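You operate a simulated robot arm through the tools that you are given. There is no shell and no other tool.

The job below is to be done with a simulated robot arm. You get a single attempt, and the scene is never put back.

## Task
Stand the teal stamp booklet under the magnifier's silver lens.
Fine: it is in the yellow-knob drawer; shut that after, and swing the lens over the booklet once it stands. Leave the white eraser. Set down upright: teal stamp booklet.

It is judged by the outcome, as a careful person would: the job done as asked, and still so three seconds after it is handed in. It fails if anything else is knocked over, pushed out of place, dropped, spilled or broken.

## Robot
A 7-joint arm with a two-finger parallel gripper, fixed in place. Base frame: the origin is at the foot of the arm, x ahead of it, y to its left, z up; the work surface is at about z = 0.77. Lengths are in m, angles in rad, forces in N, time in s.
With the tool pointing down near the work surface it reaches from about 0.44 to 0.92 m from the base axis. Its first joint turns from -2.496 to 2.496 rad. Payload 3 kg.
The TCP is the grasp point between the finger pads, 0.03 m short of the fingertips. In the tool frame z runs along the fingers and y along their closing line. Largest opening 0.094 m; finger width 0.028, thickness 0.01; the body of the gripper, 0.05 by 0.096 m, starts 0.055 m behind the TCP.
Orientation is told as [roll, pitch, yaw] about the base's x, y, z axes, in that order, counted from this pose: with the fingers straight down and closing along the base's y, the tool's x points along the base's -x, its y along +y and its z along -z.

## Interface
- The arm moves only by the tool step_arm. Its argument "deltas" is a list of rows, each an object of numbers (a shift or turn left out is 0, a gripper value left out holds the last): "dx", "dy", "dz": the shift along the base's x, y, z in m; "rx", "ry", "rz": the turn, a rotation vector about the base's x, y, z in rad; "fingers": the finger opening in m, from 0 to 0.094. In form: [{"dx": .., "dy": .., "dz": .., "rx": .., "ry": .., "rz": .., "fingers": ..}, ...]. A call has 1 to 20 rows; each row is the pose to reach, as a shift and turn from the pose commanded when the call began. Rows are played at 5 a second. More than 0.05 m and 0.15 rad between two rows, or a gripper value outside its range, and nothing of the call is played. Where a pose cannot be reached the arm comes as near as it can. A force on the tool above 40 N (or 10 N above the force at the start of the call, whichever is more), or a blocked arm, ends the call early, and 0.2 s more pass. Each finger travels about 0.072 m/s and halts on what it meets, pressing with about 38 N; the grip force reading is that of the motor and also rises with nothing between the fingers. The clock runs only during rows and for 0.2 s after the last one: add rows that repeat a pose to give the fingers time. It gives the time, the measured TCP pose, the force on the tool (base axes), the opening and the grip force at its end, in the units of the frame above (readings bear some noise), with the torque about the TCP (base axes, N m) and any sound that the robot's microphone picked up, and new pictures: "views" is both (left out), scene, wrist or none.
- Cameras (640 x 400 px; columns grow to the right, rows downward): "scene" is fixed at [0.4005, 0.6481, 1.5066]; the picture's right is [-0.82, -0.57, 0.00], its down [-0.44, 0.63, -0.64] and it looks along [0.37, -0.52, -0.77] (base axes); focal length 290 px, centre (320, 200). "wrist" rides on the gripper at [0.076, 0.014, -0.103] in the tool frame; the picture's right is [-0.18, 0.98, 0.00], its down [-0.75, -0.14, -0.64] and it looks along [-0.63, -0.12, 0.77] (tool axes); focal length 243 px, centre (320, 200). There is no depth. A picture from a camera that has moved, and an enlarged one, comes with that camera's place and axes in the base frame and with its lens.
- zoom(camera, box): a new picture of the part [left, top, right, bottom] of that camera's present view, enlarged. No time passes.
- hand_in(): hands the job in; it is judged then, once.

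Places have to be worked out from the pictures, the camera data and where the tool is seen. Open the gripper and draw the arm clear of the work before you hand the job in, unless the task says otherwise.

The tools are called as name(argument=value, ...) on one line, values as JSON. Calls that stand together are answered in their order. step_arm: Moves the arm, as the interface text tells. Its arguments: {"type":"object","properties":{"deltas":{"type":"array","items":{"type":"object","properties":{"dx":{"type":"number"},"dy":{"type":"number"},"dz":{"type":"number"},"rx":{"type":"number"},"ry":{"type":"number"},"rz":{"type":"number"},"fingers":{"type":"number"}}}},"views":{"type":"string","enum":["both","scene","wrist","none"]}},"required":["deltas"]} The other tools are called the same way: zoom (camera, box) takes an enlarged picture of a part of a camera's view; hand_in () hands the job in.

At the start:

```text
t: 0.0
eef_pos: [0.6612, -0.0419, 1.1109]
tcp_rot: [-0.001, 0.001, 0.002]
ft_force: [0.4, 0.1, 0.1]
ft_torque: [0.01, 0.01, 0.02]
width: 0.094
gripper_force: 0.0
```

scene: 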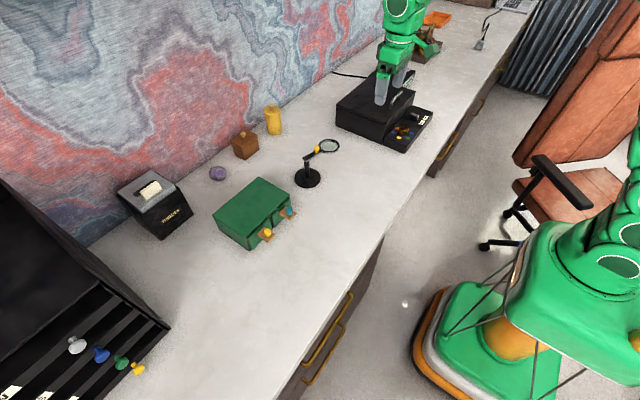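
wrist: 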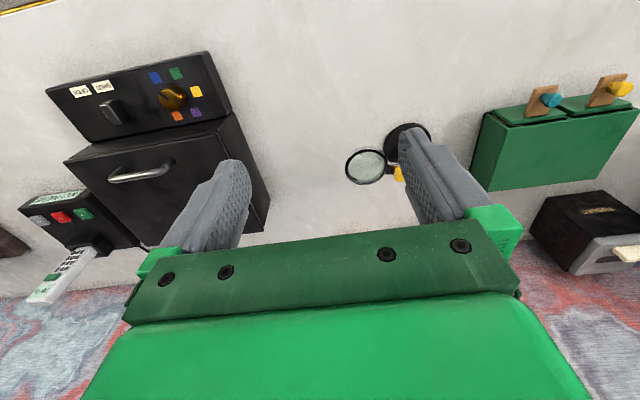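

I start by looking closer at the drawer unit and the magnifier.

zoom(camera="scene", box=[190, 120, 350, 260])

zoom(camera="wrist", box=[330, 60, 640, 280])

```text
2.86 times, centred on (270, 190) of scene
camera zoom: at [0.4005, 0.6481, 1.5066], right [-0.82, -0.57, 0.0], down [-0.44, 0.63, -0.64], along [0.37, -0.52, -0.77], focal length 829 px, centre (463, 229)
```

zoom: 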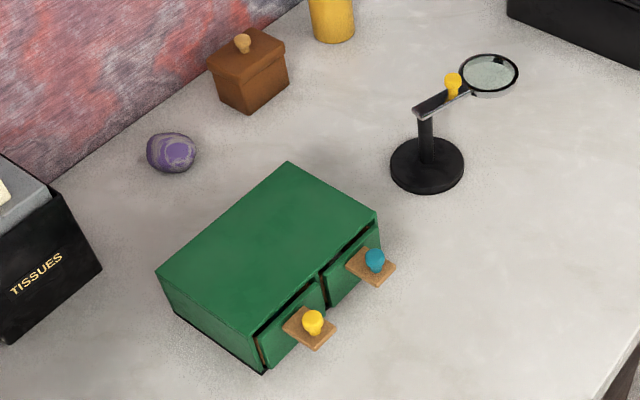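

```text
1.82 times, centred on (485, 170) of wrist
camera zoom: at [0.5849, -0.0283, 1.2139], right [0.18, 0.98, 0.0], down [0.75, -0.14, 0.64], along [0.63, -0.12, -0.77], focal length 441 px, centre (20, 254)
```

zoom: 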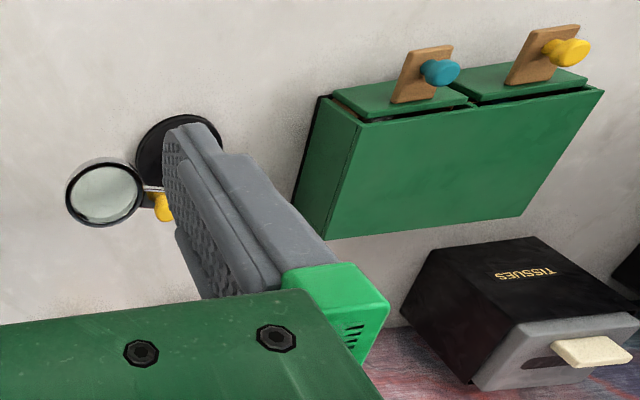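

Drawer unit seems to have its front at x≈0.81 facing the robot, with the yellow knob standing on a tongue at about (0.766, 0.377, 0.84). I look closer at the knobs and magnifier before moving.

zoom(camera="scene", box=[240, 195, 304, 255])

zoom(camera="scene", box=[285, 130, 349, 190])

zoom(camera="wrist", box=[500, 60, 640, 150])

zoom(camera="wrist", box=[330, 110, 450, 200])

```text
6.67 times, centred on (272, 225) of scene
camera zoom: at [0.4005, 0.6481, 1.5066], right [-0.82, -0.57, 0.0], down [-0.44, 0.63, -0.64], along [0.37, -0.52, -0.77], focal length 1934 px, centre (640, 33)
```

zoom: 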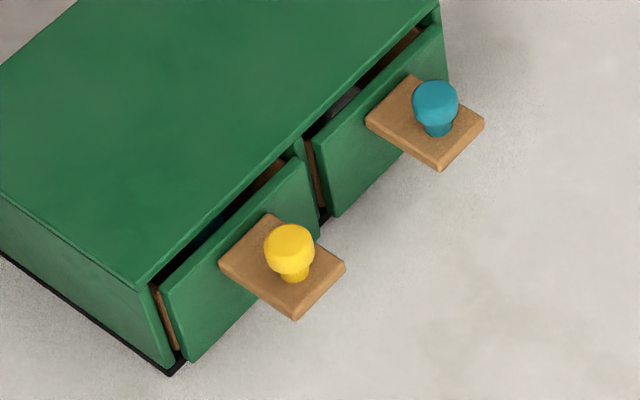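

```text
6.67 times, centred on (317, 160) of scene
camera zoom: at [0.4005, 0.6481, 1.5066], right [-0.82, -0.57, 0.0], down [-0.44, 0.63, -0.64], along [0.37, -0.52, -0.77], focal length 1934 px, centre (340, 467)
```

zoom: 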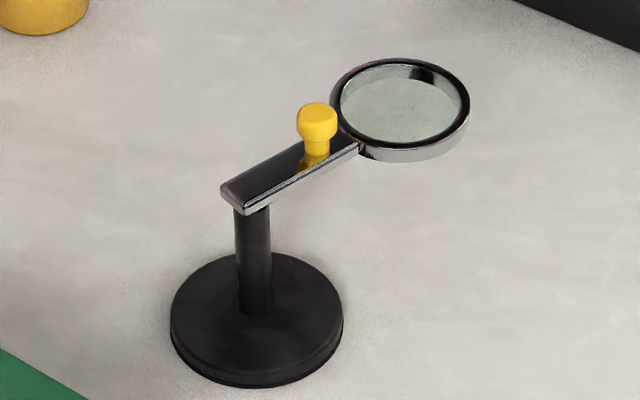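

```text
4.44 times, centred on (570, 105) of wrist
camera zoom: at [0.5849, -0.0283, 1.2139], right [0.18, 0.98, 0.0], down [0.75, -0.14, 0.64], along [0.63, -0.12, -0.77], focal length 1078 px, centre (-791, 622)
```

zoom: 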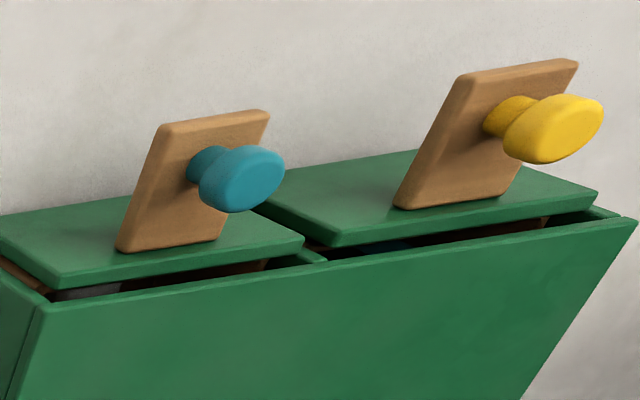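

```text
4.44 times, centred on (390, 155) of wrist
camera zoom: at [0.5849, -0.0283, 1.2139], right [0.18, 0.98, 0.0], down [0.75, -0.14, 0.64], along [0.63, -0.12, -0.77], focal length 1078 px, centre (9, 400)
```

zoom: 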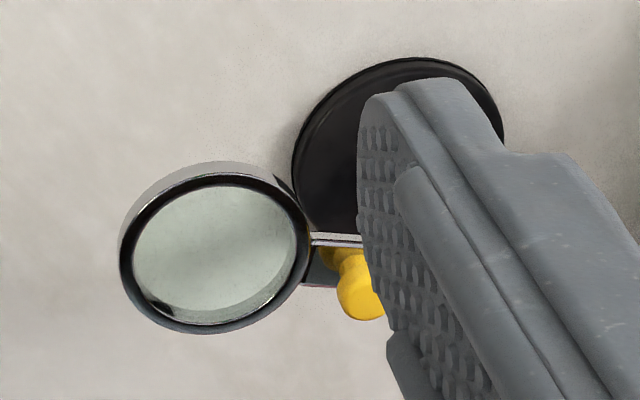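

The knob is a mushroom on a horizontal tongue in front of the drawer. I move above it at z≈0.96, narrow the fingers, and check the view.

step_arm(deltas=[{"dx": 0.01, "dy": 0.042, "dz": -0.01, "fingers": 0.05}, {"dx": 0.02, "dy": 0.084, "dz": -0.025}, {"dx": 0.03, "dy": 0.126, "dz": -0.04}, {"dx": 0.04, "dy": 0.168, "dz": -0.055}, {"dx": 0.05, "dy": 0.21, "dz": -0.07}, {"dx": 0.06, "dy": 0.252, "dz": -0.085}, {"dx": 0.07, "dy": 0.294, "dz": -0.1}, {"dx": 0.08, "dy": 0.336, "dz": -0.115}, {"dx": 0.09, "dy": 0.378, "dz": -0.13}, {"dx": 0.105, "dy": 0.418, "dz": -0.15}, {"dx": 0.105, "dy": 0.418, "dz": -0.15}])

```text
t: 2.4
eef_pos: [0.7674, 0.3729, 0.9593]
tcp_rot: [-0.003, 0.002, -0.002]
ft_force: [-0.4, -0.2, 0.0]
ft_torque: [0.03, 0.04, 0.02]
width: 0.0503
gripper_force: 0.2
camera wrist: at [0.6912, 0.3874, 1.063], right [0.19, 0.98, 0.0], down [0.75, -0.14, 0.64], along [0.63, -0.12, -0.77], focal length 243 px, centre (320, 200)
```

scene: 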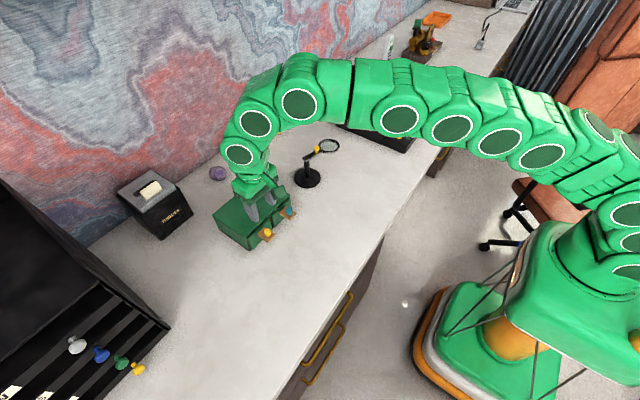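
wrist: 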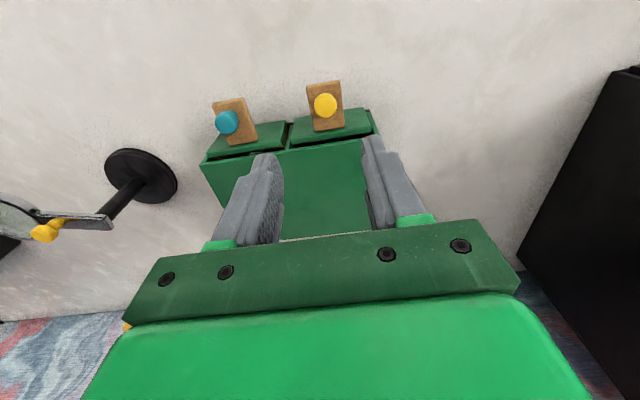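

Knob head estimated at (0.766, 0.377, 0.843), tongue top at about 0.825. I descend so that the fingertips end just above the tongue, then close on the knob.

step_arm(deltas=[{"dx": -0.001, "dy": 0.004, "dz": -0.03}, {"dx": -0.001, "dy": 0.004, "dz": -0.06}, {"dx": -0.001, "dy": 0.004, "dz": -0.085}, {"dx": -0.001, "dy": 0.004, "dz": -0.097}, {"dx": -0.001, "dy": 0.004, "dz": -0.097}])

```text
t: 3.6
eef_pos: [0.7661, 0.3785, 0.8628]
tcp_rot: [0.001, 0.001, -0.001]
ft_force: [0.1, 0.4, 0.3]
ft_torque: [0.0, 0.0, 0.01]
width: 0.0501
gripper_force: 0.1
camera wrist: at [0.6902, 0.3927, 0.9662], right [0.18, 0.98, 0.0], down [0.75, -0.14, 0.64], along [0.63, -0.12, -0.77], focal length 243 px, centre (320, 200)
```

scene: 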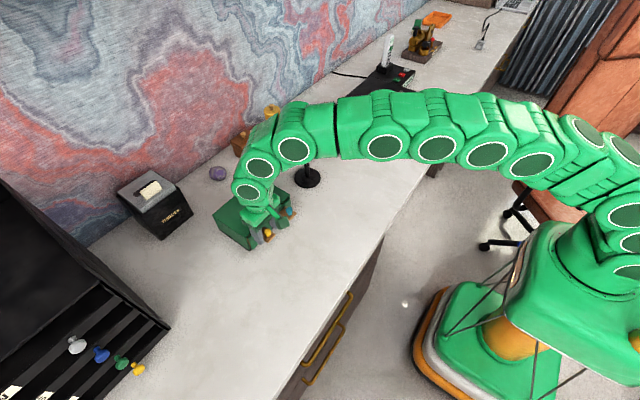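
wrist: 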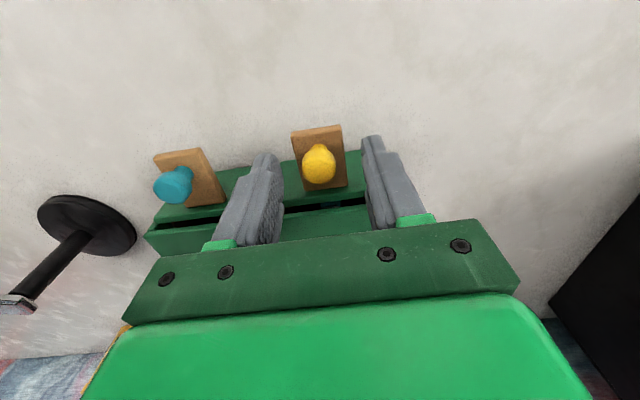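

The knob is between the fingers, centred at about (0.762, 0.378). I close the fingers.

step_arm(deltas=[{"dx": -0.003, "dz": -0.002}, {"dx": -0.003, "dz": -0.002, "fingers": 0.0}, {"dx": -0.003, "dz": -0.002, "fingers": 0.0}, {"dx": -0.003, "dz": -0.002, "fingers": 0.0}], views="wrist")

```text
t: 4.6
eef_pos: [0.7618, 0.3787, 0.8614]
tcp_rot: [0.0, 0.0, -0.002]
ft_force: [-4.5, -8.9, 2.7]
ft_torque: [0.06, 0.1, -0.02]
width: 0.0192
gripper_force: 37.6
camera wrist: at [0.6864, 0.3926, 0.9648], right [0.19, 0.98, 0.0], down [0.75, -0.14, 0.64], along [0.63, -0.12, -0.77], focal length 243 px, centre (320, 200)
```

wrist: 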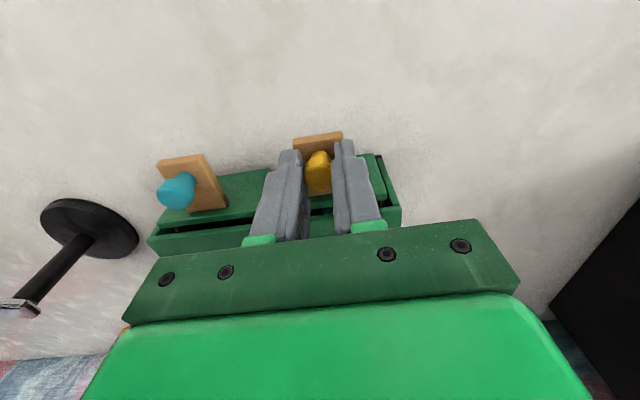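

Grip on the knob (19 mm). I pull the drawer toward the robot slowly, 6 cm first.

step_arm(deltas=[{"dx": -0.01}, {"dx": -0.02}, {"dx": -0.03}, {"dx": -0.04}, {"dx": -0.05}, {"dx": -0.06}, {"dx": -0.06}])

```text
t: 6.2
eef_pos: [0.702, 0.3792, 0.8623]
tcp_rot: [-0.001, 0.0, -0.001]
ft_force: [-0.9, 5.0, -0.3]
ft_torque: [0.53, -0.14, 0.22]
width: 0.0195
gripper_force: 38.2
camera wrist: at [0.6257, 0.3931, 0.9648], right [0.18, 0.98, 0.0], down [0.75, -0.14, 0.64], along [0.63, -0.12, -0.77], focal length 243 px, centre (320, 200)
```

scene: 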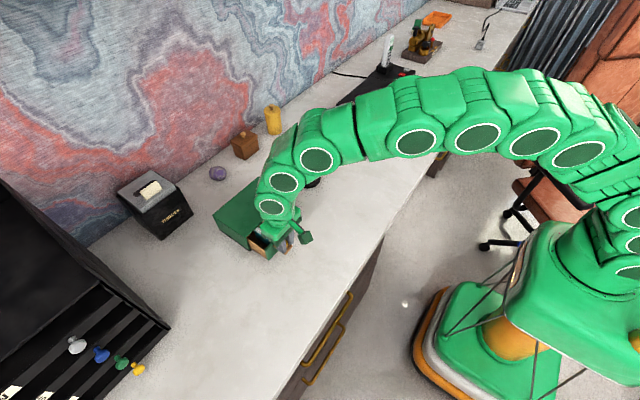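
wrist: 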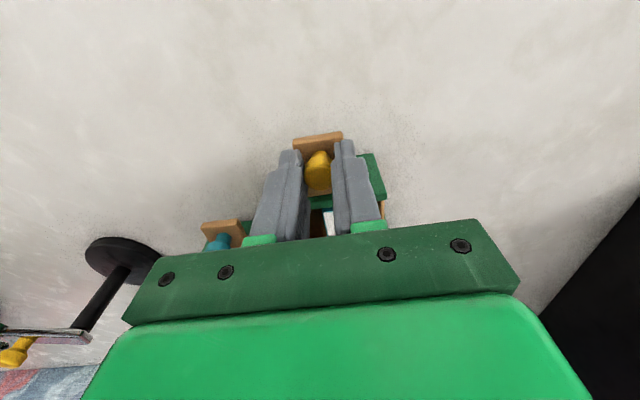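

The drawer is following with little force, and something white shows inside. I pull a few centimetres more, gently.

step_arm(deltas=[{"dx": -0.008}, {"dx": -0.016}, {"dx": -0.024}, {"dx": -0.032}, {"dx": -0.032}])

zoom(camera="scene", box=[200, 170, 340, 270])

```text
t: 7.4
eef_pos: [0.6707, 0.3795, 0.8613]
tcp_rot: [0.0, -0.002, -0.002]
ft_force: [9.9, -4.4, 2.2]
ft_torque: [0.08, -1.11, -0.1]
width: 0.0191
gripper_force: 37.6
camera wrist: at [0.594, 0.3935, 0.9646], right [0.19, 0.98, 0.0], down [0.75, -0.14, 0.64], along [0.63, -0.12, -0.77], focal length 243 px, centre (320, 200)
```

scene: 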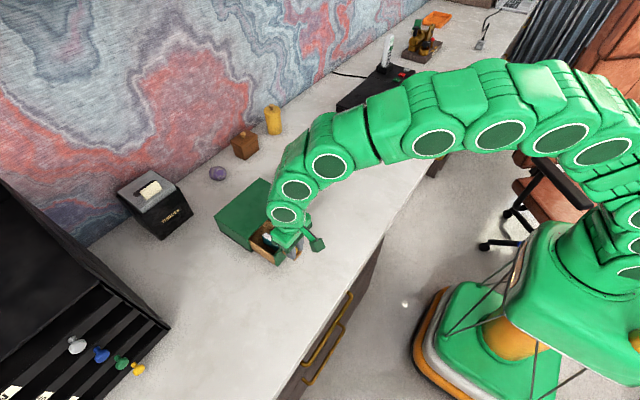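
wrist: 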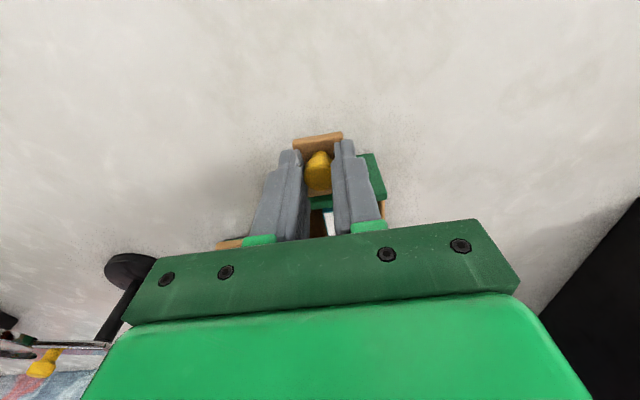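

```text
4.00 times, centred on (270, 220) of scene
camera zoom: at [0.4005, 0.6481, 1.5066], right [-0.82, -0.57, 0.0], down [-0.44, 0.63, -0.64], along [0.37, -0.52, -0.77], focal length 1160 px, centre (520, 120)
```

zoom: 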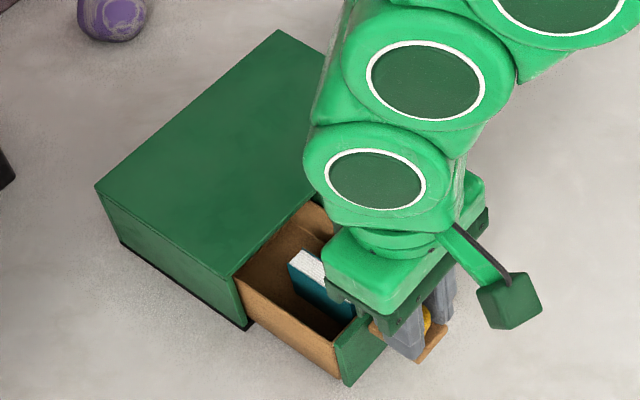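

The drawer now meets resistance (about 10 N), so it's at or near its stop. I stop pulling, and compare the cabinet's position with the first picture.

zoom(camera="scene", box=[190, 120, 350, 260])

```text
2.86 times, centred on (270, 190) of scene
camera zoom: at [0.4005, 0.6481, 1.5066], right [-0.82, -0.57, 0.0], down [-0.44, 0.63, -0.64], along [0.37, -0.52, -0.77], focal length 829 px, centre (463, 229)
```

zoom: 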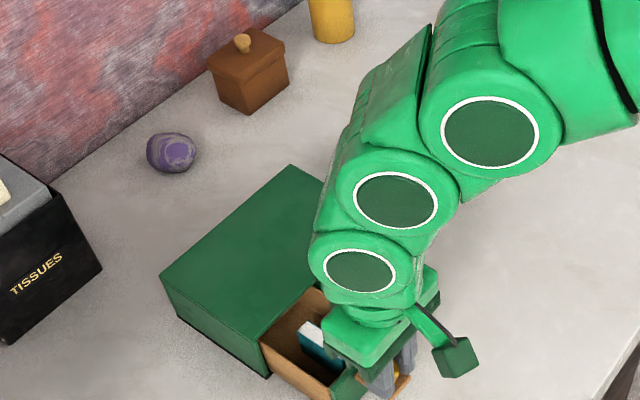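

The cabinet slid about 3 mm toward the robot when the drawer reached its stop, so the travel is about 0.088 m; I can restore that when shutting. I release the knob and rise to look into the drawer.

step_arm(deltas=[{"dx": 0.002}, {"dx": 0.002, "fingers": 0.05}, {"dx": 0.002, "fingers": 0.05}, {"dx": 0.002, "fingers": 0.05}, {"dz": 0.04}, {"dz": 0.08}, {"dz": 0.12, "dx": -0.02}, {"dz": 0.16, "dx": -0.05}, {"dz": 0.16, "dx": -0.05}])

zoom(camera="scene", box=[190, 160, 350, 260])

zoom(camera="wrist", box=[220, 60, 460, 210])

```text
t: 9.4
eef_pos: [0.617, 0.3794, 1.0226]
tcp_rot: [0.0, 0.003, -0.002]
ft_force: [0.0, -0.1, -0.3]
ft_torque: [0.02, 0.01, 0.0]
width: 0.0497
gripper_force: 0.0
camera wrist: at [0.5412, 0.3925, 1.1261], right [0.19, 0.98, 0.0], down [0.75, -0.14, 0.64], along [0.63, -0.12, -0.77], focal length 243 px, centre (320, 200)
```

scene: 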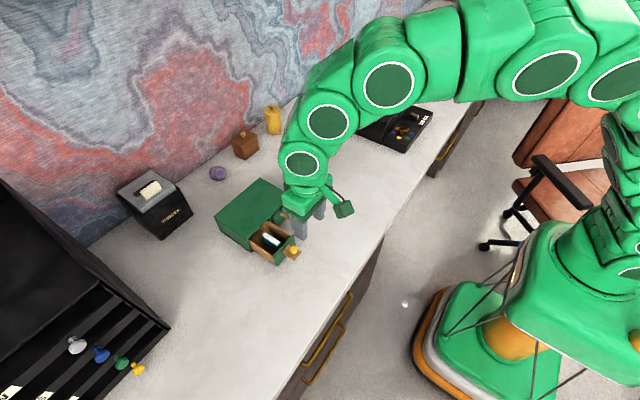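
wrist: 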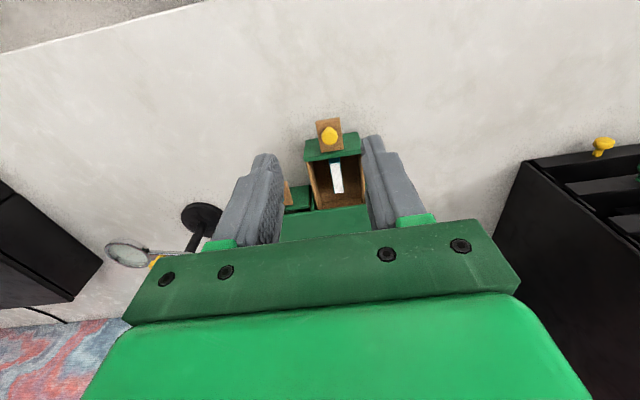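

```text
4.00 times, centred on (270, 210) of scene
camera zoom: at [0.4005, 0.6481, 1.5066], right [-0.82, -0.57, 0.0], down [-0.44, 0.63, -0.64], along [0.37, -0.52, -0.77], focal length 1160 px, centre (520, 160)
```

zoom: 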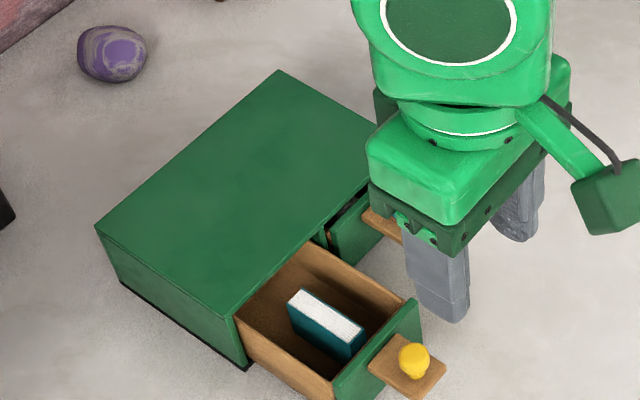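

```text
2.67 times, centred on (340, 135) of wrist
camera zoom: at [0.5412, 0.3925, 1.1261], right [0.19, 0.98, 0.0], down [0.75, -0.14, 0.64], along [0.63, -0.12, -0.77], focal length 647 px, centre (267, 373)
```

zoom: 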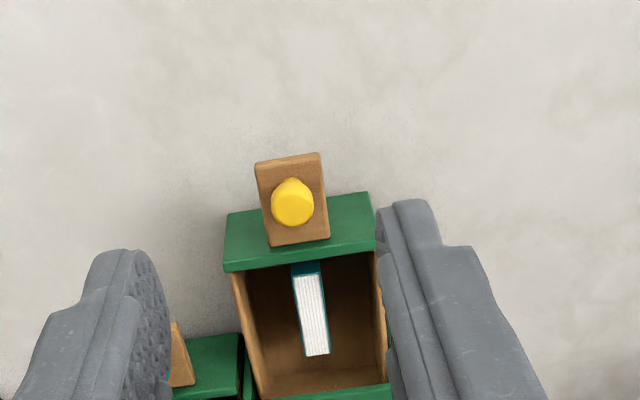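

The booklet already stands on its edge in the drawer, thin across y, centred about (0.753, 0.378) with its top at z≈0.826. I move above it with fingers at 36 mm and re-check alignment.

step_arm(deltas=[{"dx": 0.034, "dz": -0.02, "fingers": 0.036}, {"dx": 0.068, "dz": -0.04}, {"dx": 0.102, "dz": -0.06}, {"dx": 0.136, "dz": -0.08}, {"dx": 0.136, "dz": -0.11}, {"dx": 0.136, "dz": -0.11}])

zoom(camera="wrist", box=[220, 60, 460, 210])

zoom(camera="scene", box=[190, 160, 350, 260])

```text
t: 10.8
eef_pos: [0.7578, 0.3811, 0.9096]
tcp_rot: [0.001, 0.001, 0.002]
ft_force: [0.1, 0.3, -0.3]
ft_torque: [-0.02, -0.02, -0.01]
width: 0.036
gripper_force: 0.0
camera wrist: at [0.6815, 0.3954, 1.0127], right [0.18, 0.98, 0.0], down [0.75, -0.14, 0.64], along [0.63, -0.12, -0.77], focal length 243 px, centre (320, 200)
```

scene: 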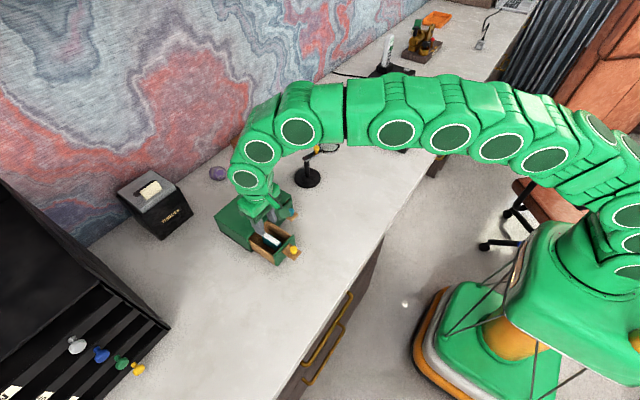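
wrist: 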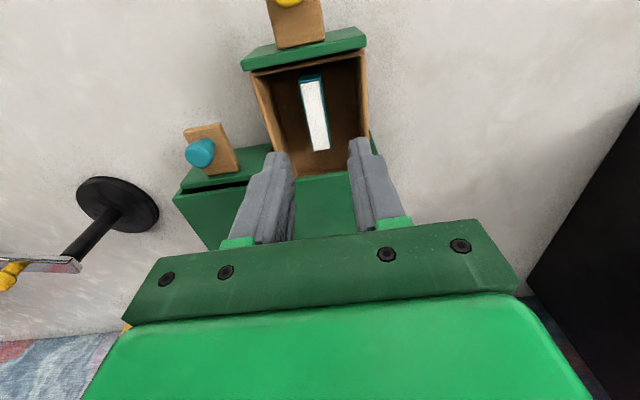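

```text
2.67 times, centred on (340, 135) of wrist
camera zoom: at [0.6815, 0.3954, 1.0127], right [0.18, 0.98, 0.0], down [0.75, -0.14, 0.64], along [0.63, -0.12, -0.77], focal length 647 px, centre (267, 373)
```

zoom: 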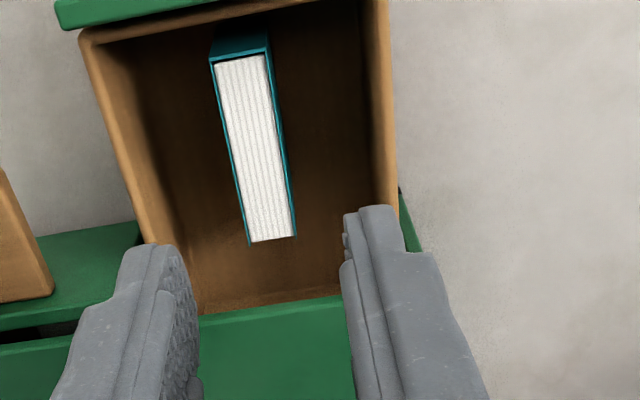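

```text
4.00 times, centred on (270, 210) of scene
camera zoom: at [0.4005, 0.6481, 1.5066], right [-0.82, -0.57, 0.0], down [-0.44, 0.63, -0.64], along [0.37, -0.52, -0.77], focal length 1160 px, centre (520, 160)
```

zoom: 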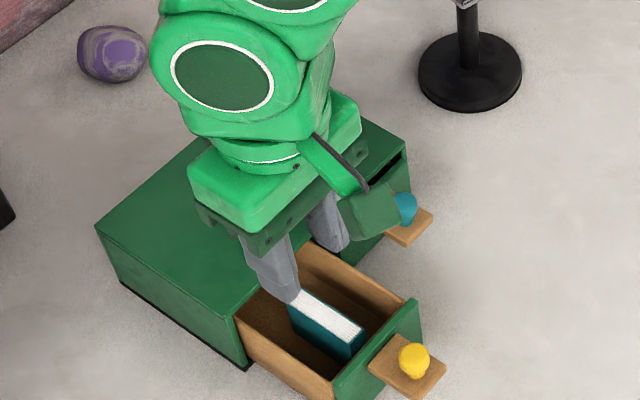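

Booklet centre computes to (0.7535, 0.3785), 15 mm thick, 55 mm long, and drawer inner walls about y 0.342–0.411. I shift slightly and descend straight down with fingers at 34 mm.

step_arm(deltas=[{"dx": -0.004, "dy": -0.002, "fingers": 0.034}, {"dx": -0.004, "dy": -0.002, "dz": -0.03}, {"dx": -0.004, "dy": -0.002, "dz": -0.055}, {"dx": -0.004, "dy": -0.002, "dz": -0.07}, {"dx": -0.004, "dy": -0.002, "dz": -0.08}, {"dx": -0.004, "dy": -0.002, "dz": -0.09}, {"dx": -0.004, "dy": -0.002, "dz": -0.09}])

zoom(camera="wrist", box=[220, 60, 460, 210])

zoom(camera="scene", box=[190, 160, 350, 260])

```text
t: 12.4
eef_pos: [0.7505, 0.3777, 0.8209]
tcp_rot: [0.0, 0.0, 0.002]
ft_force: [-0.4, 0.0, 1.0]
ft_torque: [0.0, -0.01, -0.03]
width: 0.0337
gripper_force: 0.2
camera wrist: at [0.6758, 0.3916, 0.9237], right [0.18, 0.98, 0.0], down [0.75, -0.14, 0.64], along [0.63, -0.12, -0.77], focal length 243 px, centre (320, 200)
```

scene: 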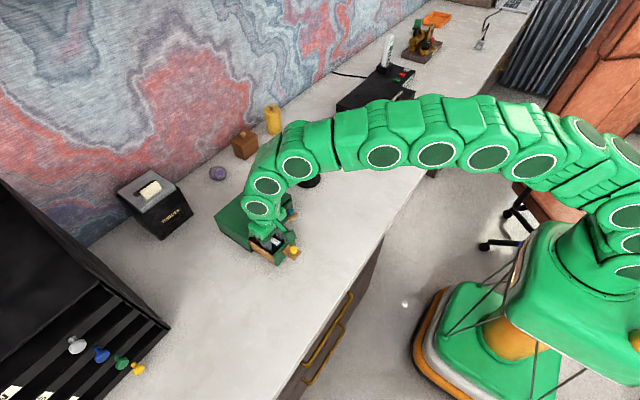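
wrist: 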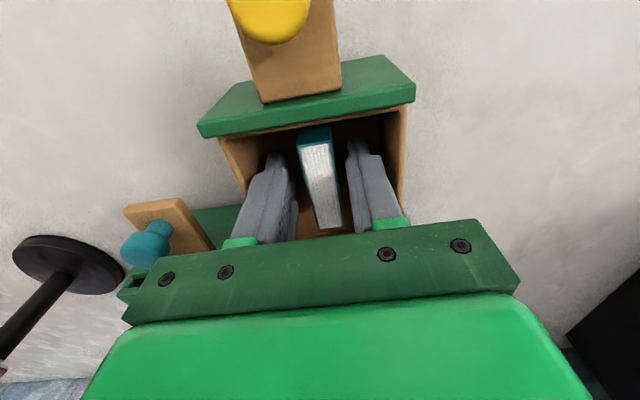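

```text
2.67 times, centred on (340, 135) of wrist
camera zoom: at [0.6758, 0.3916, 0.9237], right [0.18, 0.98, 0.0], down [0.75, -0.14, 0.64], along [0.63, -0.12, -0.77], focal length 647 px, centre (267, 373)
```

zoom: 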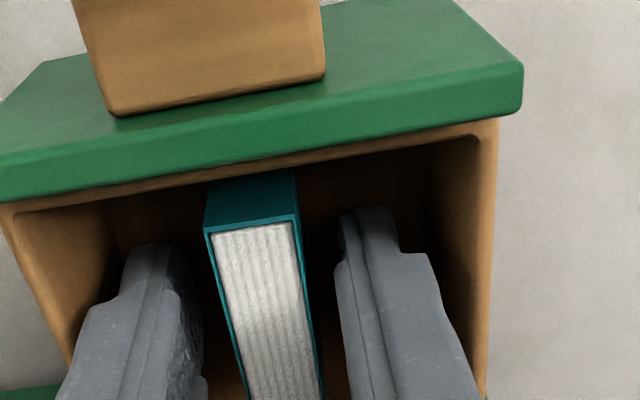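

```text
4.00 times, centred on (270, 210) of scene
camera zoom: at [0.4005, 0.6481, 1.5066], right [-0.82, -0.57, 0.0], down [-0.44, 0.63, -0.64], along [0.37, -0.52, -0.77], focal length 1160 px, centre (520, 160)
```

zoom: 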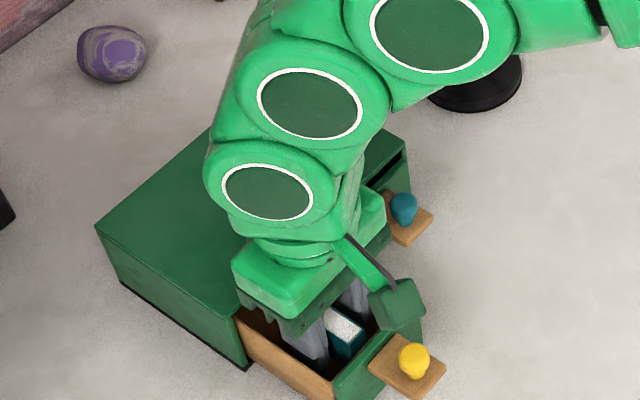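

The fingers straddle the booklet cleanly inside the drawer. I close on it.

step_arm(deltas=[{"dx": 0.001, "fingers": 0.01}, {"dx": 0.001, "fingers": 0.01}, {"dx": 0.001, "fingers": 0.01}], views="wrist")

```text
t: 13.2
eef_pos: [0.7534, 0.3773, 0.8211]
tcp_rot: [0.0, -0.001, 0.0]
ft_force: [-0.6, -0.1, 0.1]
ft_torque: [0.05, 0.0, 0.02]
width: 0.0192
gripper_force: 37.9
camera wrist: at [0.6766, 0.3916, 0.9243], right [0.18, 0.98, 0.0], down [0.75, -0.14, 0.64], along [0.63, -0.12, -0.77], focal length 243 px, centre (320, 200)
```

wrist: 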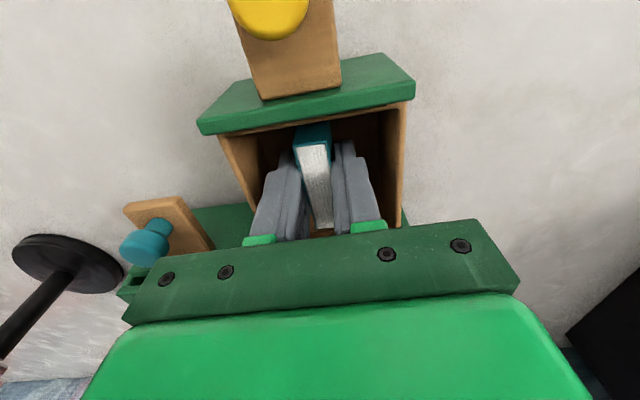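

Gripped at 19 mm thickness. I lift straight up 0.14 m and check that the booklet is held upright.

step_arm(deltas=[{"dz": 0.02}, {"dz": 0.05}, {"dz": 0.09}, {"dz": 0.13}, {"dz": 0.14}, {"dz": 0.14}])

zoom(camera="scene", box=[190, 160, 350, 260])

```text
t: 14.6
eef_pos: [0.7539, 0.376, 0.9617]
tcp_rot: [0.002, 0.0, -0.004]
ft_force: [-0.2, 0.2, -0.3]
ft_torque: [-0.02, -0.02, 0.0]
width: 0.0192
gripper_force: 38.0
camera wrist: at [0.6773, 0.3909, 1.0644], right [0.19, 0.98, 0.0], down [0.75, -0.14, 0.64], along [0.63, -0.12, -0.77], focal length 243 px, centre (320, 200)
```

scene: 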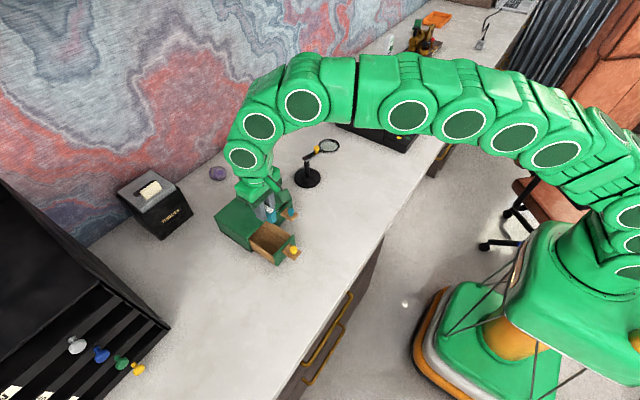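
wrist: 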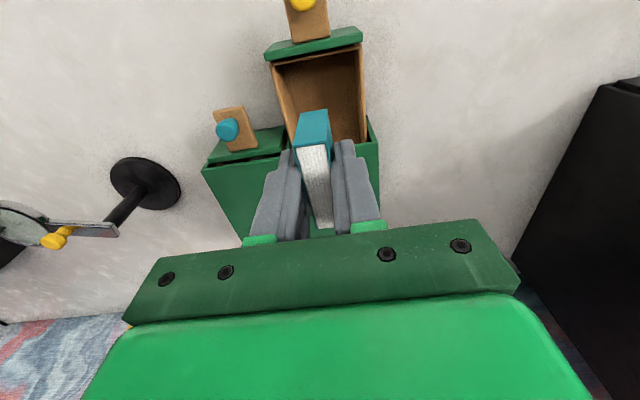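

```text
4.00 times, centred on (270, 210) of scene
camera zoom: at [0.4005, 0.6481, 1.5066], right [-0.82, -0.57, 0.0], down [-0.44, 0.63, -0.64], along [0.37, -0.52, -0.77], focal length 1160 px, centre (520, 160)
```

zoom: 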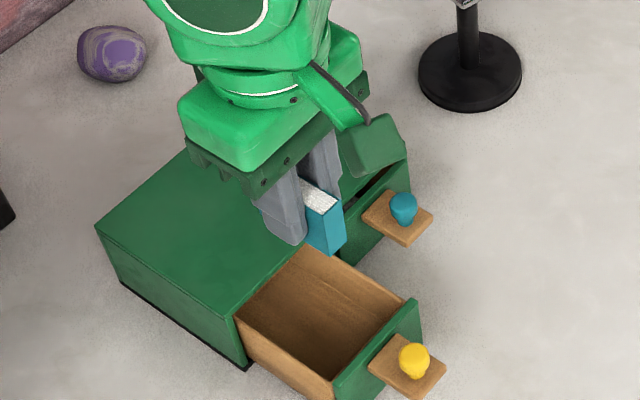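

The booklet hangs upright and the drawer is empty. I carry it across to above (0.742, 0.098), beside the magnifier on the robot's side.

step_arm(deltas=[{"dx": -0.002, "dy": -0.045}, {"dx": -0.004, "dy": -0.09}, {"dx": -0.006, "dy": -0.135}, {"dx": -0.008, "dy": -0.18}, {"dx": -0.01, "dy": -0.225}, {"dx": -0.012, "dy": -0.265}, {"dx": -0.012, "dy": -0.279}, {"dx": -0.012, "dy": -0.279}])

zoom(camera="wrist", box=[200, 60, 440, 210])

zoom(camera="scene", box=[240, 120, 400, 220])

```text
t: 16.4
eef_pos: [0.7401, 0.0978, 0.9612]
tcp_rot: [-0.002, 0.0, -0.001]
ft_force: [0.3, 0.4, -0.8]
ft_torque: [0.02, -0.04, -0.01]
width: 0.0193
gripper_force: 38.3
camera wrist: at [0.6635, 0.1125, 1.0647], right [0.18, 0.98, 0.0], down [0.75, -0.14, 0.64], along [0.63, -0.12, -0.77], focal length 243 px, centre (320, 200)
```

scene: 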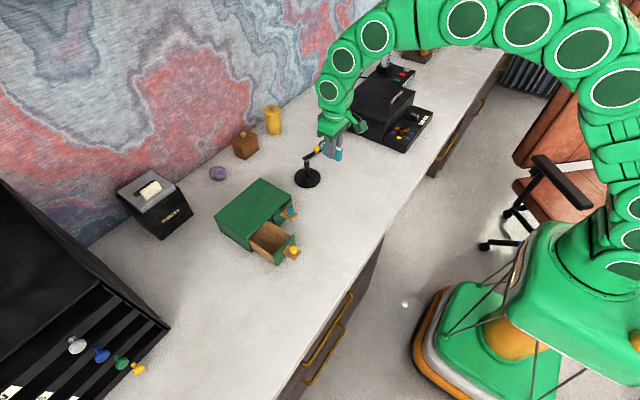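
wrist: 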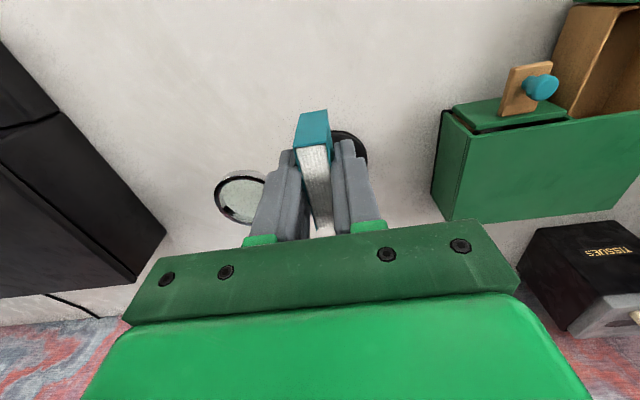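

```text
2.67 times, centred on (320, 135) of wrist
camera zoom: at [0.6635, 0.1125, 1.0647], right [0.18, 0.98, 0.0], down [0.75, -0.14, 0.64], along [0.63, -0.12, -0.77], focal length 647 px, centre (320, 373)
```

zoom: 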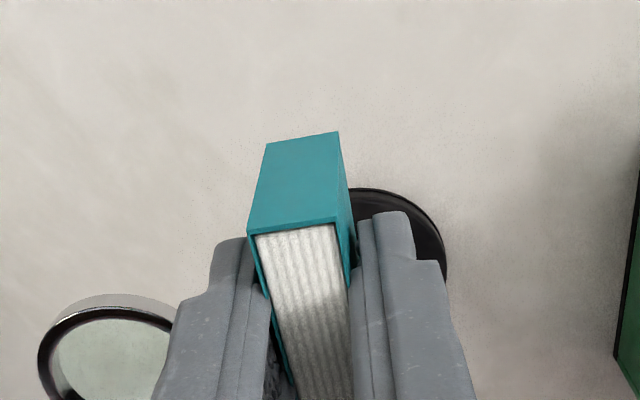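

```text
4.00 times, centred on (320, 170) of scene
camera zoom: at [0.4005, 0.6481, 1.5066], right [-0.82, -0.57, 0.0], down [-0.44, 0.63, -0.64], along [0.37, -0.52, -0.77], focal length 1160 px, centre (320, 320)
```

zoom: 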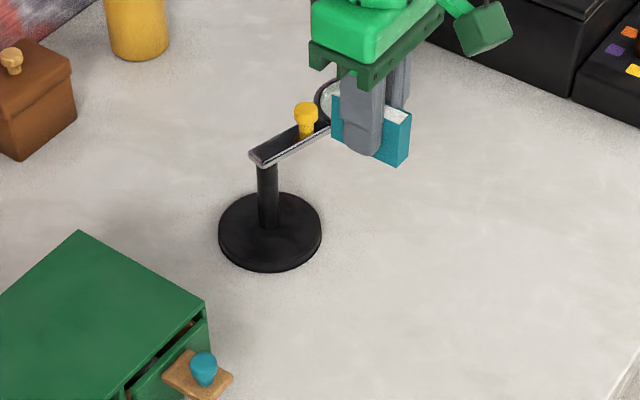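

The booklet's bottom is about 37 mm below the TCP and the site is clear; magnifier post at about (0.841, 0.098). I lower to just above the table first.

step_arm(deltas=[{"dz": -0.04}, {"dz": -0.08}, {"dz": -0.11}, {"dz": -0.13}, {"dz": -0.14}, {"dz": -0.147}, {"dz": -0.147}])

zoom(camera="scene", box=[270, 120, 390, 200])

```text
t: 18.0
eef_pos: [0.7419, 0.0982, 0.8154]
tcp_rot: [0.0, 0.001, -0.002]
ft_force: [0.3, -0.8, -1.4]
ft_torque: [0.05, 0.01, 0.0]
width: 0.0193
gripper_force: 38.2
camera wrist: at [0.6652, 0.1122, 0.9182], right [0.18, 0.98, 0.0], down [0.75, -0.14, 0.64], along [0.63, -0.12, -0.77], focal length 243 px, centre (320, 200)
```

scene: 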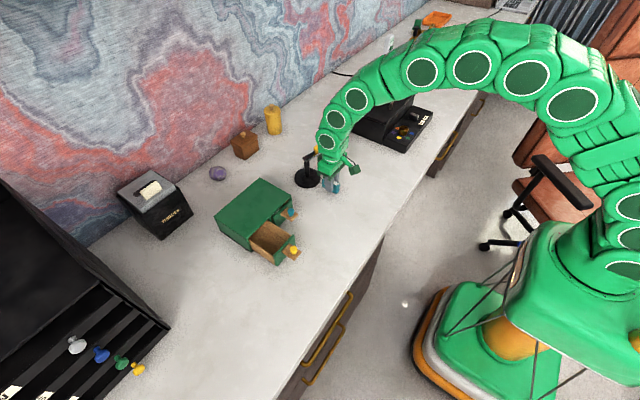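
wrist: 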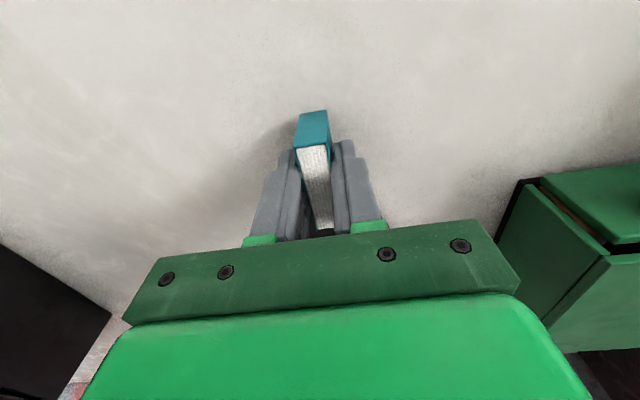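

```text
5.00 times, centred on (330, 160) of scene
camera zoom: at [0.4005, 0.6481, 1.5066], right [-0.82, -0.57, 0.0], down [-0.44, 0.63, -0.64], along [0.37, -0.52, -0.77], focal length 1451 px, centre (270, 400)
```

zoom: 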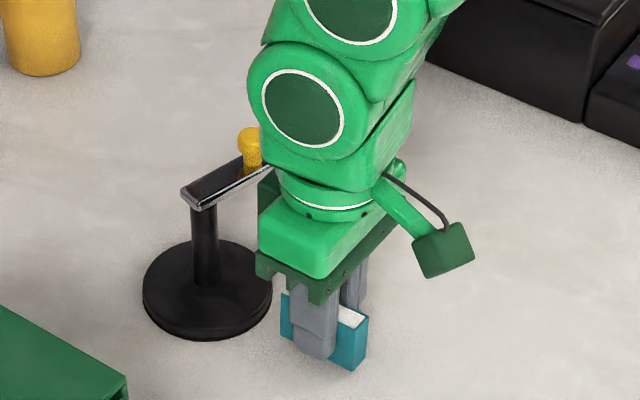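

Not touching yet. I go down in 2 mm steps, reading the force.

step_arm(deltas=[{"dz": -0.002}, {"dz": -0.004}, {"dz": -0.004}], views="none")

step_arm(deltas=[{"dz": -0.001}, {"dz": -0.002}, {"dz": -0.002}], views="none")

```text
t: 18.8
eef_pos: [0.7421, 0.0978, 0.8105]
tcp_rot: [0.0, 0.0, -0.001]
ft_force: [0.4, -0.3, -0.3]
ft_torque: [0.0, 0.0, -0.01]
width: 0.0193
gripper_force: 37.6
```

```text
t: 19.6
eef_pos: [0.7412, 0.0989, 0.8093]
tcp_rot: [0.0, -0.001, -0.002]
ft_force: [-0.4, -0.8, 0.0]
ft_torque: [-0.01, -0.04, -0.01]
width: 0.0192
gripper_force: 38.0
```

Still no contact force at z≈0.809; I keep stepping down gently.

step_arm(deltas=[{"dz": -0.001}, {"dz": -0.002}, {"dz": -0.002}], views="none")

zoom(camera="scene", box=[305, 160, 365, 200])

```text
t: 20.4
eef_pos: [0.7417, 0.0977, 0.8077]
tcp_rot: [0.001, -0.004, 0.0]
ft_force: [-3.0, 3.4, 31.7]
ft_torque: [0.03, 0.16, -0.04]
width: 0.0192
gripper_force: 37.9
```

```text
10.00 times, centred on (335, 180) of scene
camera zoom: at [0.4005, 0.6481, 1.5066], right [-0.82, -0.57, 0.0], down [-0.44, 0.63, -0.64], along [0.37, -0.52, -0.77], focal length 2901 px, centre (170, 400)
```

zoom: 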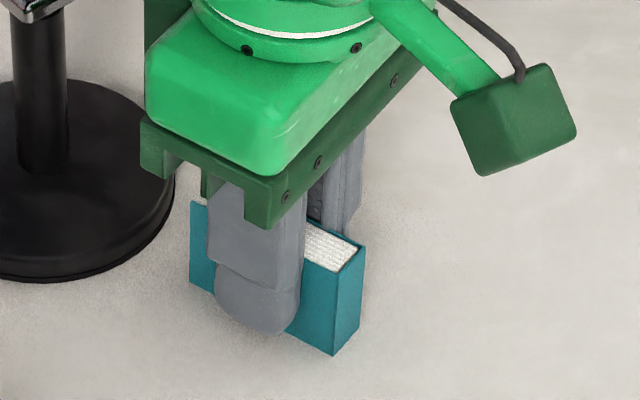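

Contact with the table (32 N). I back off 1.5 mm, then open the fingers and wait.

step_arm(deltas=[{"dz": 0.0015}, {"dz": 0.0015}, {"dz": 0.0015, "fingers": 0.022}, {"dz": 0.0015, "fingers": 0.03}, {"dz": 0.0015, "fingers": 0.04}, {"dz": 0.0015, "fingers": 0.05}, {"dz": 0.0015, "fingers": 0.05}])

zoom(camera="scene", box=[305, 160, 365, 200])

```text
t: 22.0
eef_pos: [0.7411, 0.0977, 0.8073]
tcp_rot: [0.0, -0.001, -0.001]
ft_force: [0.7, 0.7, -0.8]
ft_torque: [-0.01, -0.01, 0.02]
width: 0.0498
gripper_force: 0.1
camera wrist: at [0.6652, 0.1121, 0.9109], right [0.18, 0.98, 0.0], down [0.75, -0.14, 0.64], along [0.63, -0.12, -0.77], focal length 243 px, centre (320, 200)
```

scene: 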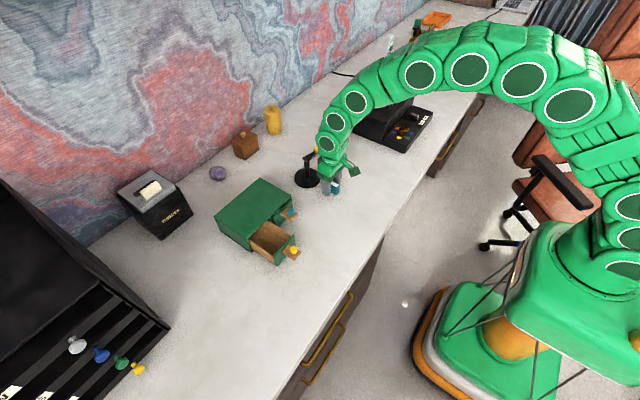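
wrist: 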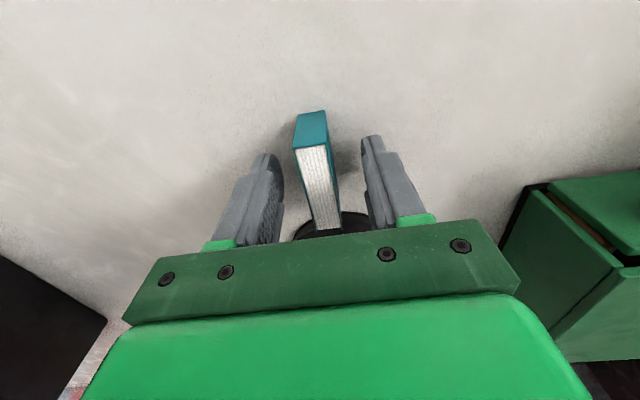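

```text
10.00 times, centred on (335, 180) of scene
camera zoom: at [0.4005, 0.6481, 1.5066], right [-0.82, -0.57, 0.0], down [-0.44, 0.63, -0.64], along [0.37, -0.52, -0.77], focal length 2901 px, centre (170, 400)
```

zoom: 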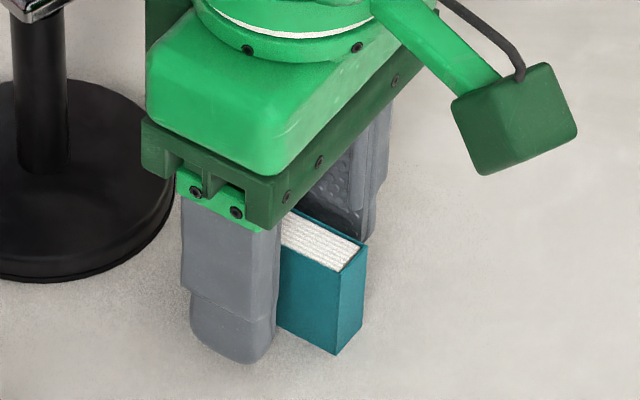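

The booklet stands on its own. I rise straight up and pull back a bit to view the magnifier with the wrist camera.

step_arm(deltas=[{"dz": 0.03}, {"dz": 0.07}, {"dz": 0.11}, {"dz": 0.15, "dx": -0.02}, {"dz": 0.18, "dx": -0.05, "dy": 0.01}, {"dz": 0.2, "dx": -0.08, "dy": 0.02}, {"dz": 0.2, "dx": -0.08, "dy": 0.02}])

zoom(camera="wrist", box=[200, 60, 440, 210])

zoom(camera="scene", box=[280, 125, 360, 195])

```text
t: 23.6
eef_pos: [0.6601, 0.1177, 1.0107]
tcp_rot: [0.001, 0.001, 0.0]
ft_force: [0.7, -0.9, 0.3]
ft_torque: [0.01, -0.02, -0.01]
width: 0.0501
gripper_force: 0.1
camera wrist: at [0.5839, 0.1322, 1.1123], right [0.18, 0.98, 0.0], down [0.75, -0.14, 0.64], along [0.63, -0.12, -0.77], focal length 243 px, centre (320, 200)
```

scene: 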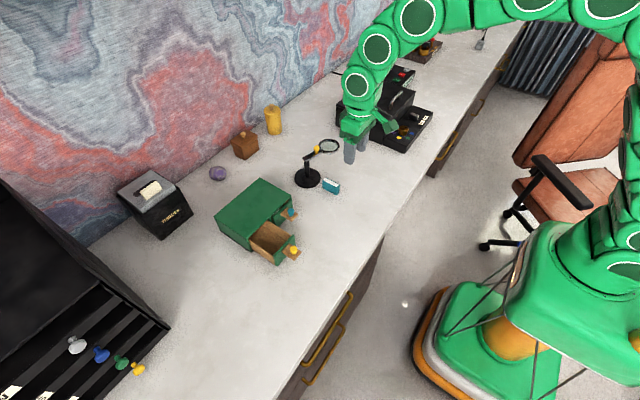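
wrist: 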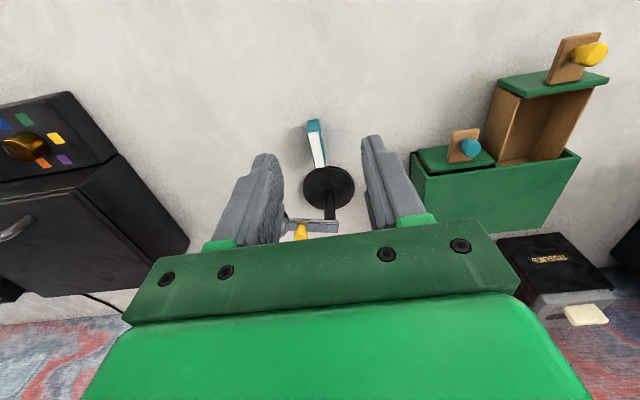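

```text
2.67 times, centred on (320, 135) of wrist
camera zoom: at [0.5839, 0.1322, 1.1123], right [0.18, 0.98, 0.0], down [0.75, -0.14, 0.64], along [0.63, -0.12, -0.77], focal length 647 px, centre (320, 373)
```

zoom: 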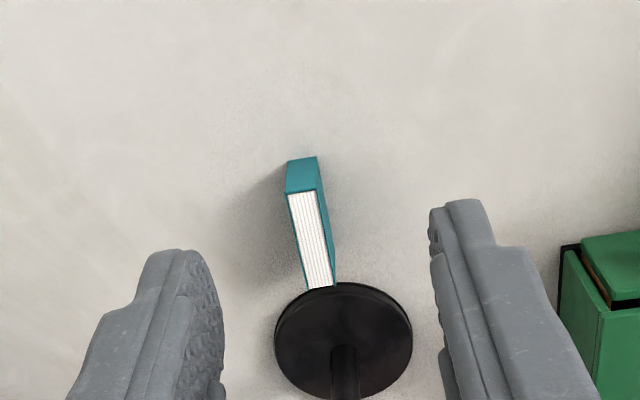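

```text
5.71 times, centred on (320, 160) of scene
camera zoom: at [0.4005, 0.6481, 1.5066], right [-0.82, -0.57, 0.0], down [-0.44, 0.63, -0.64], along [0.37, -0.52, -0.77], focal length 1658 px, centre (320, 429)
```

zoom: 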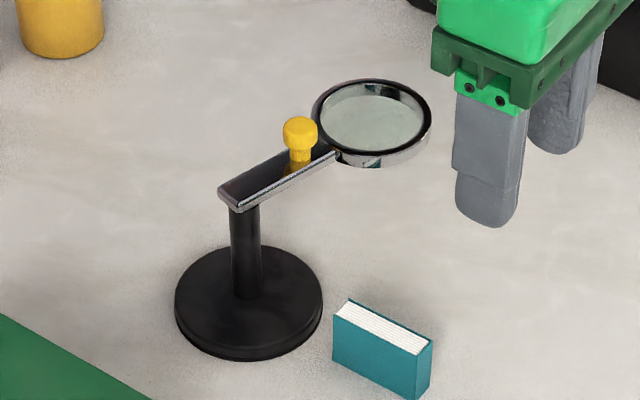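

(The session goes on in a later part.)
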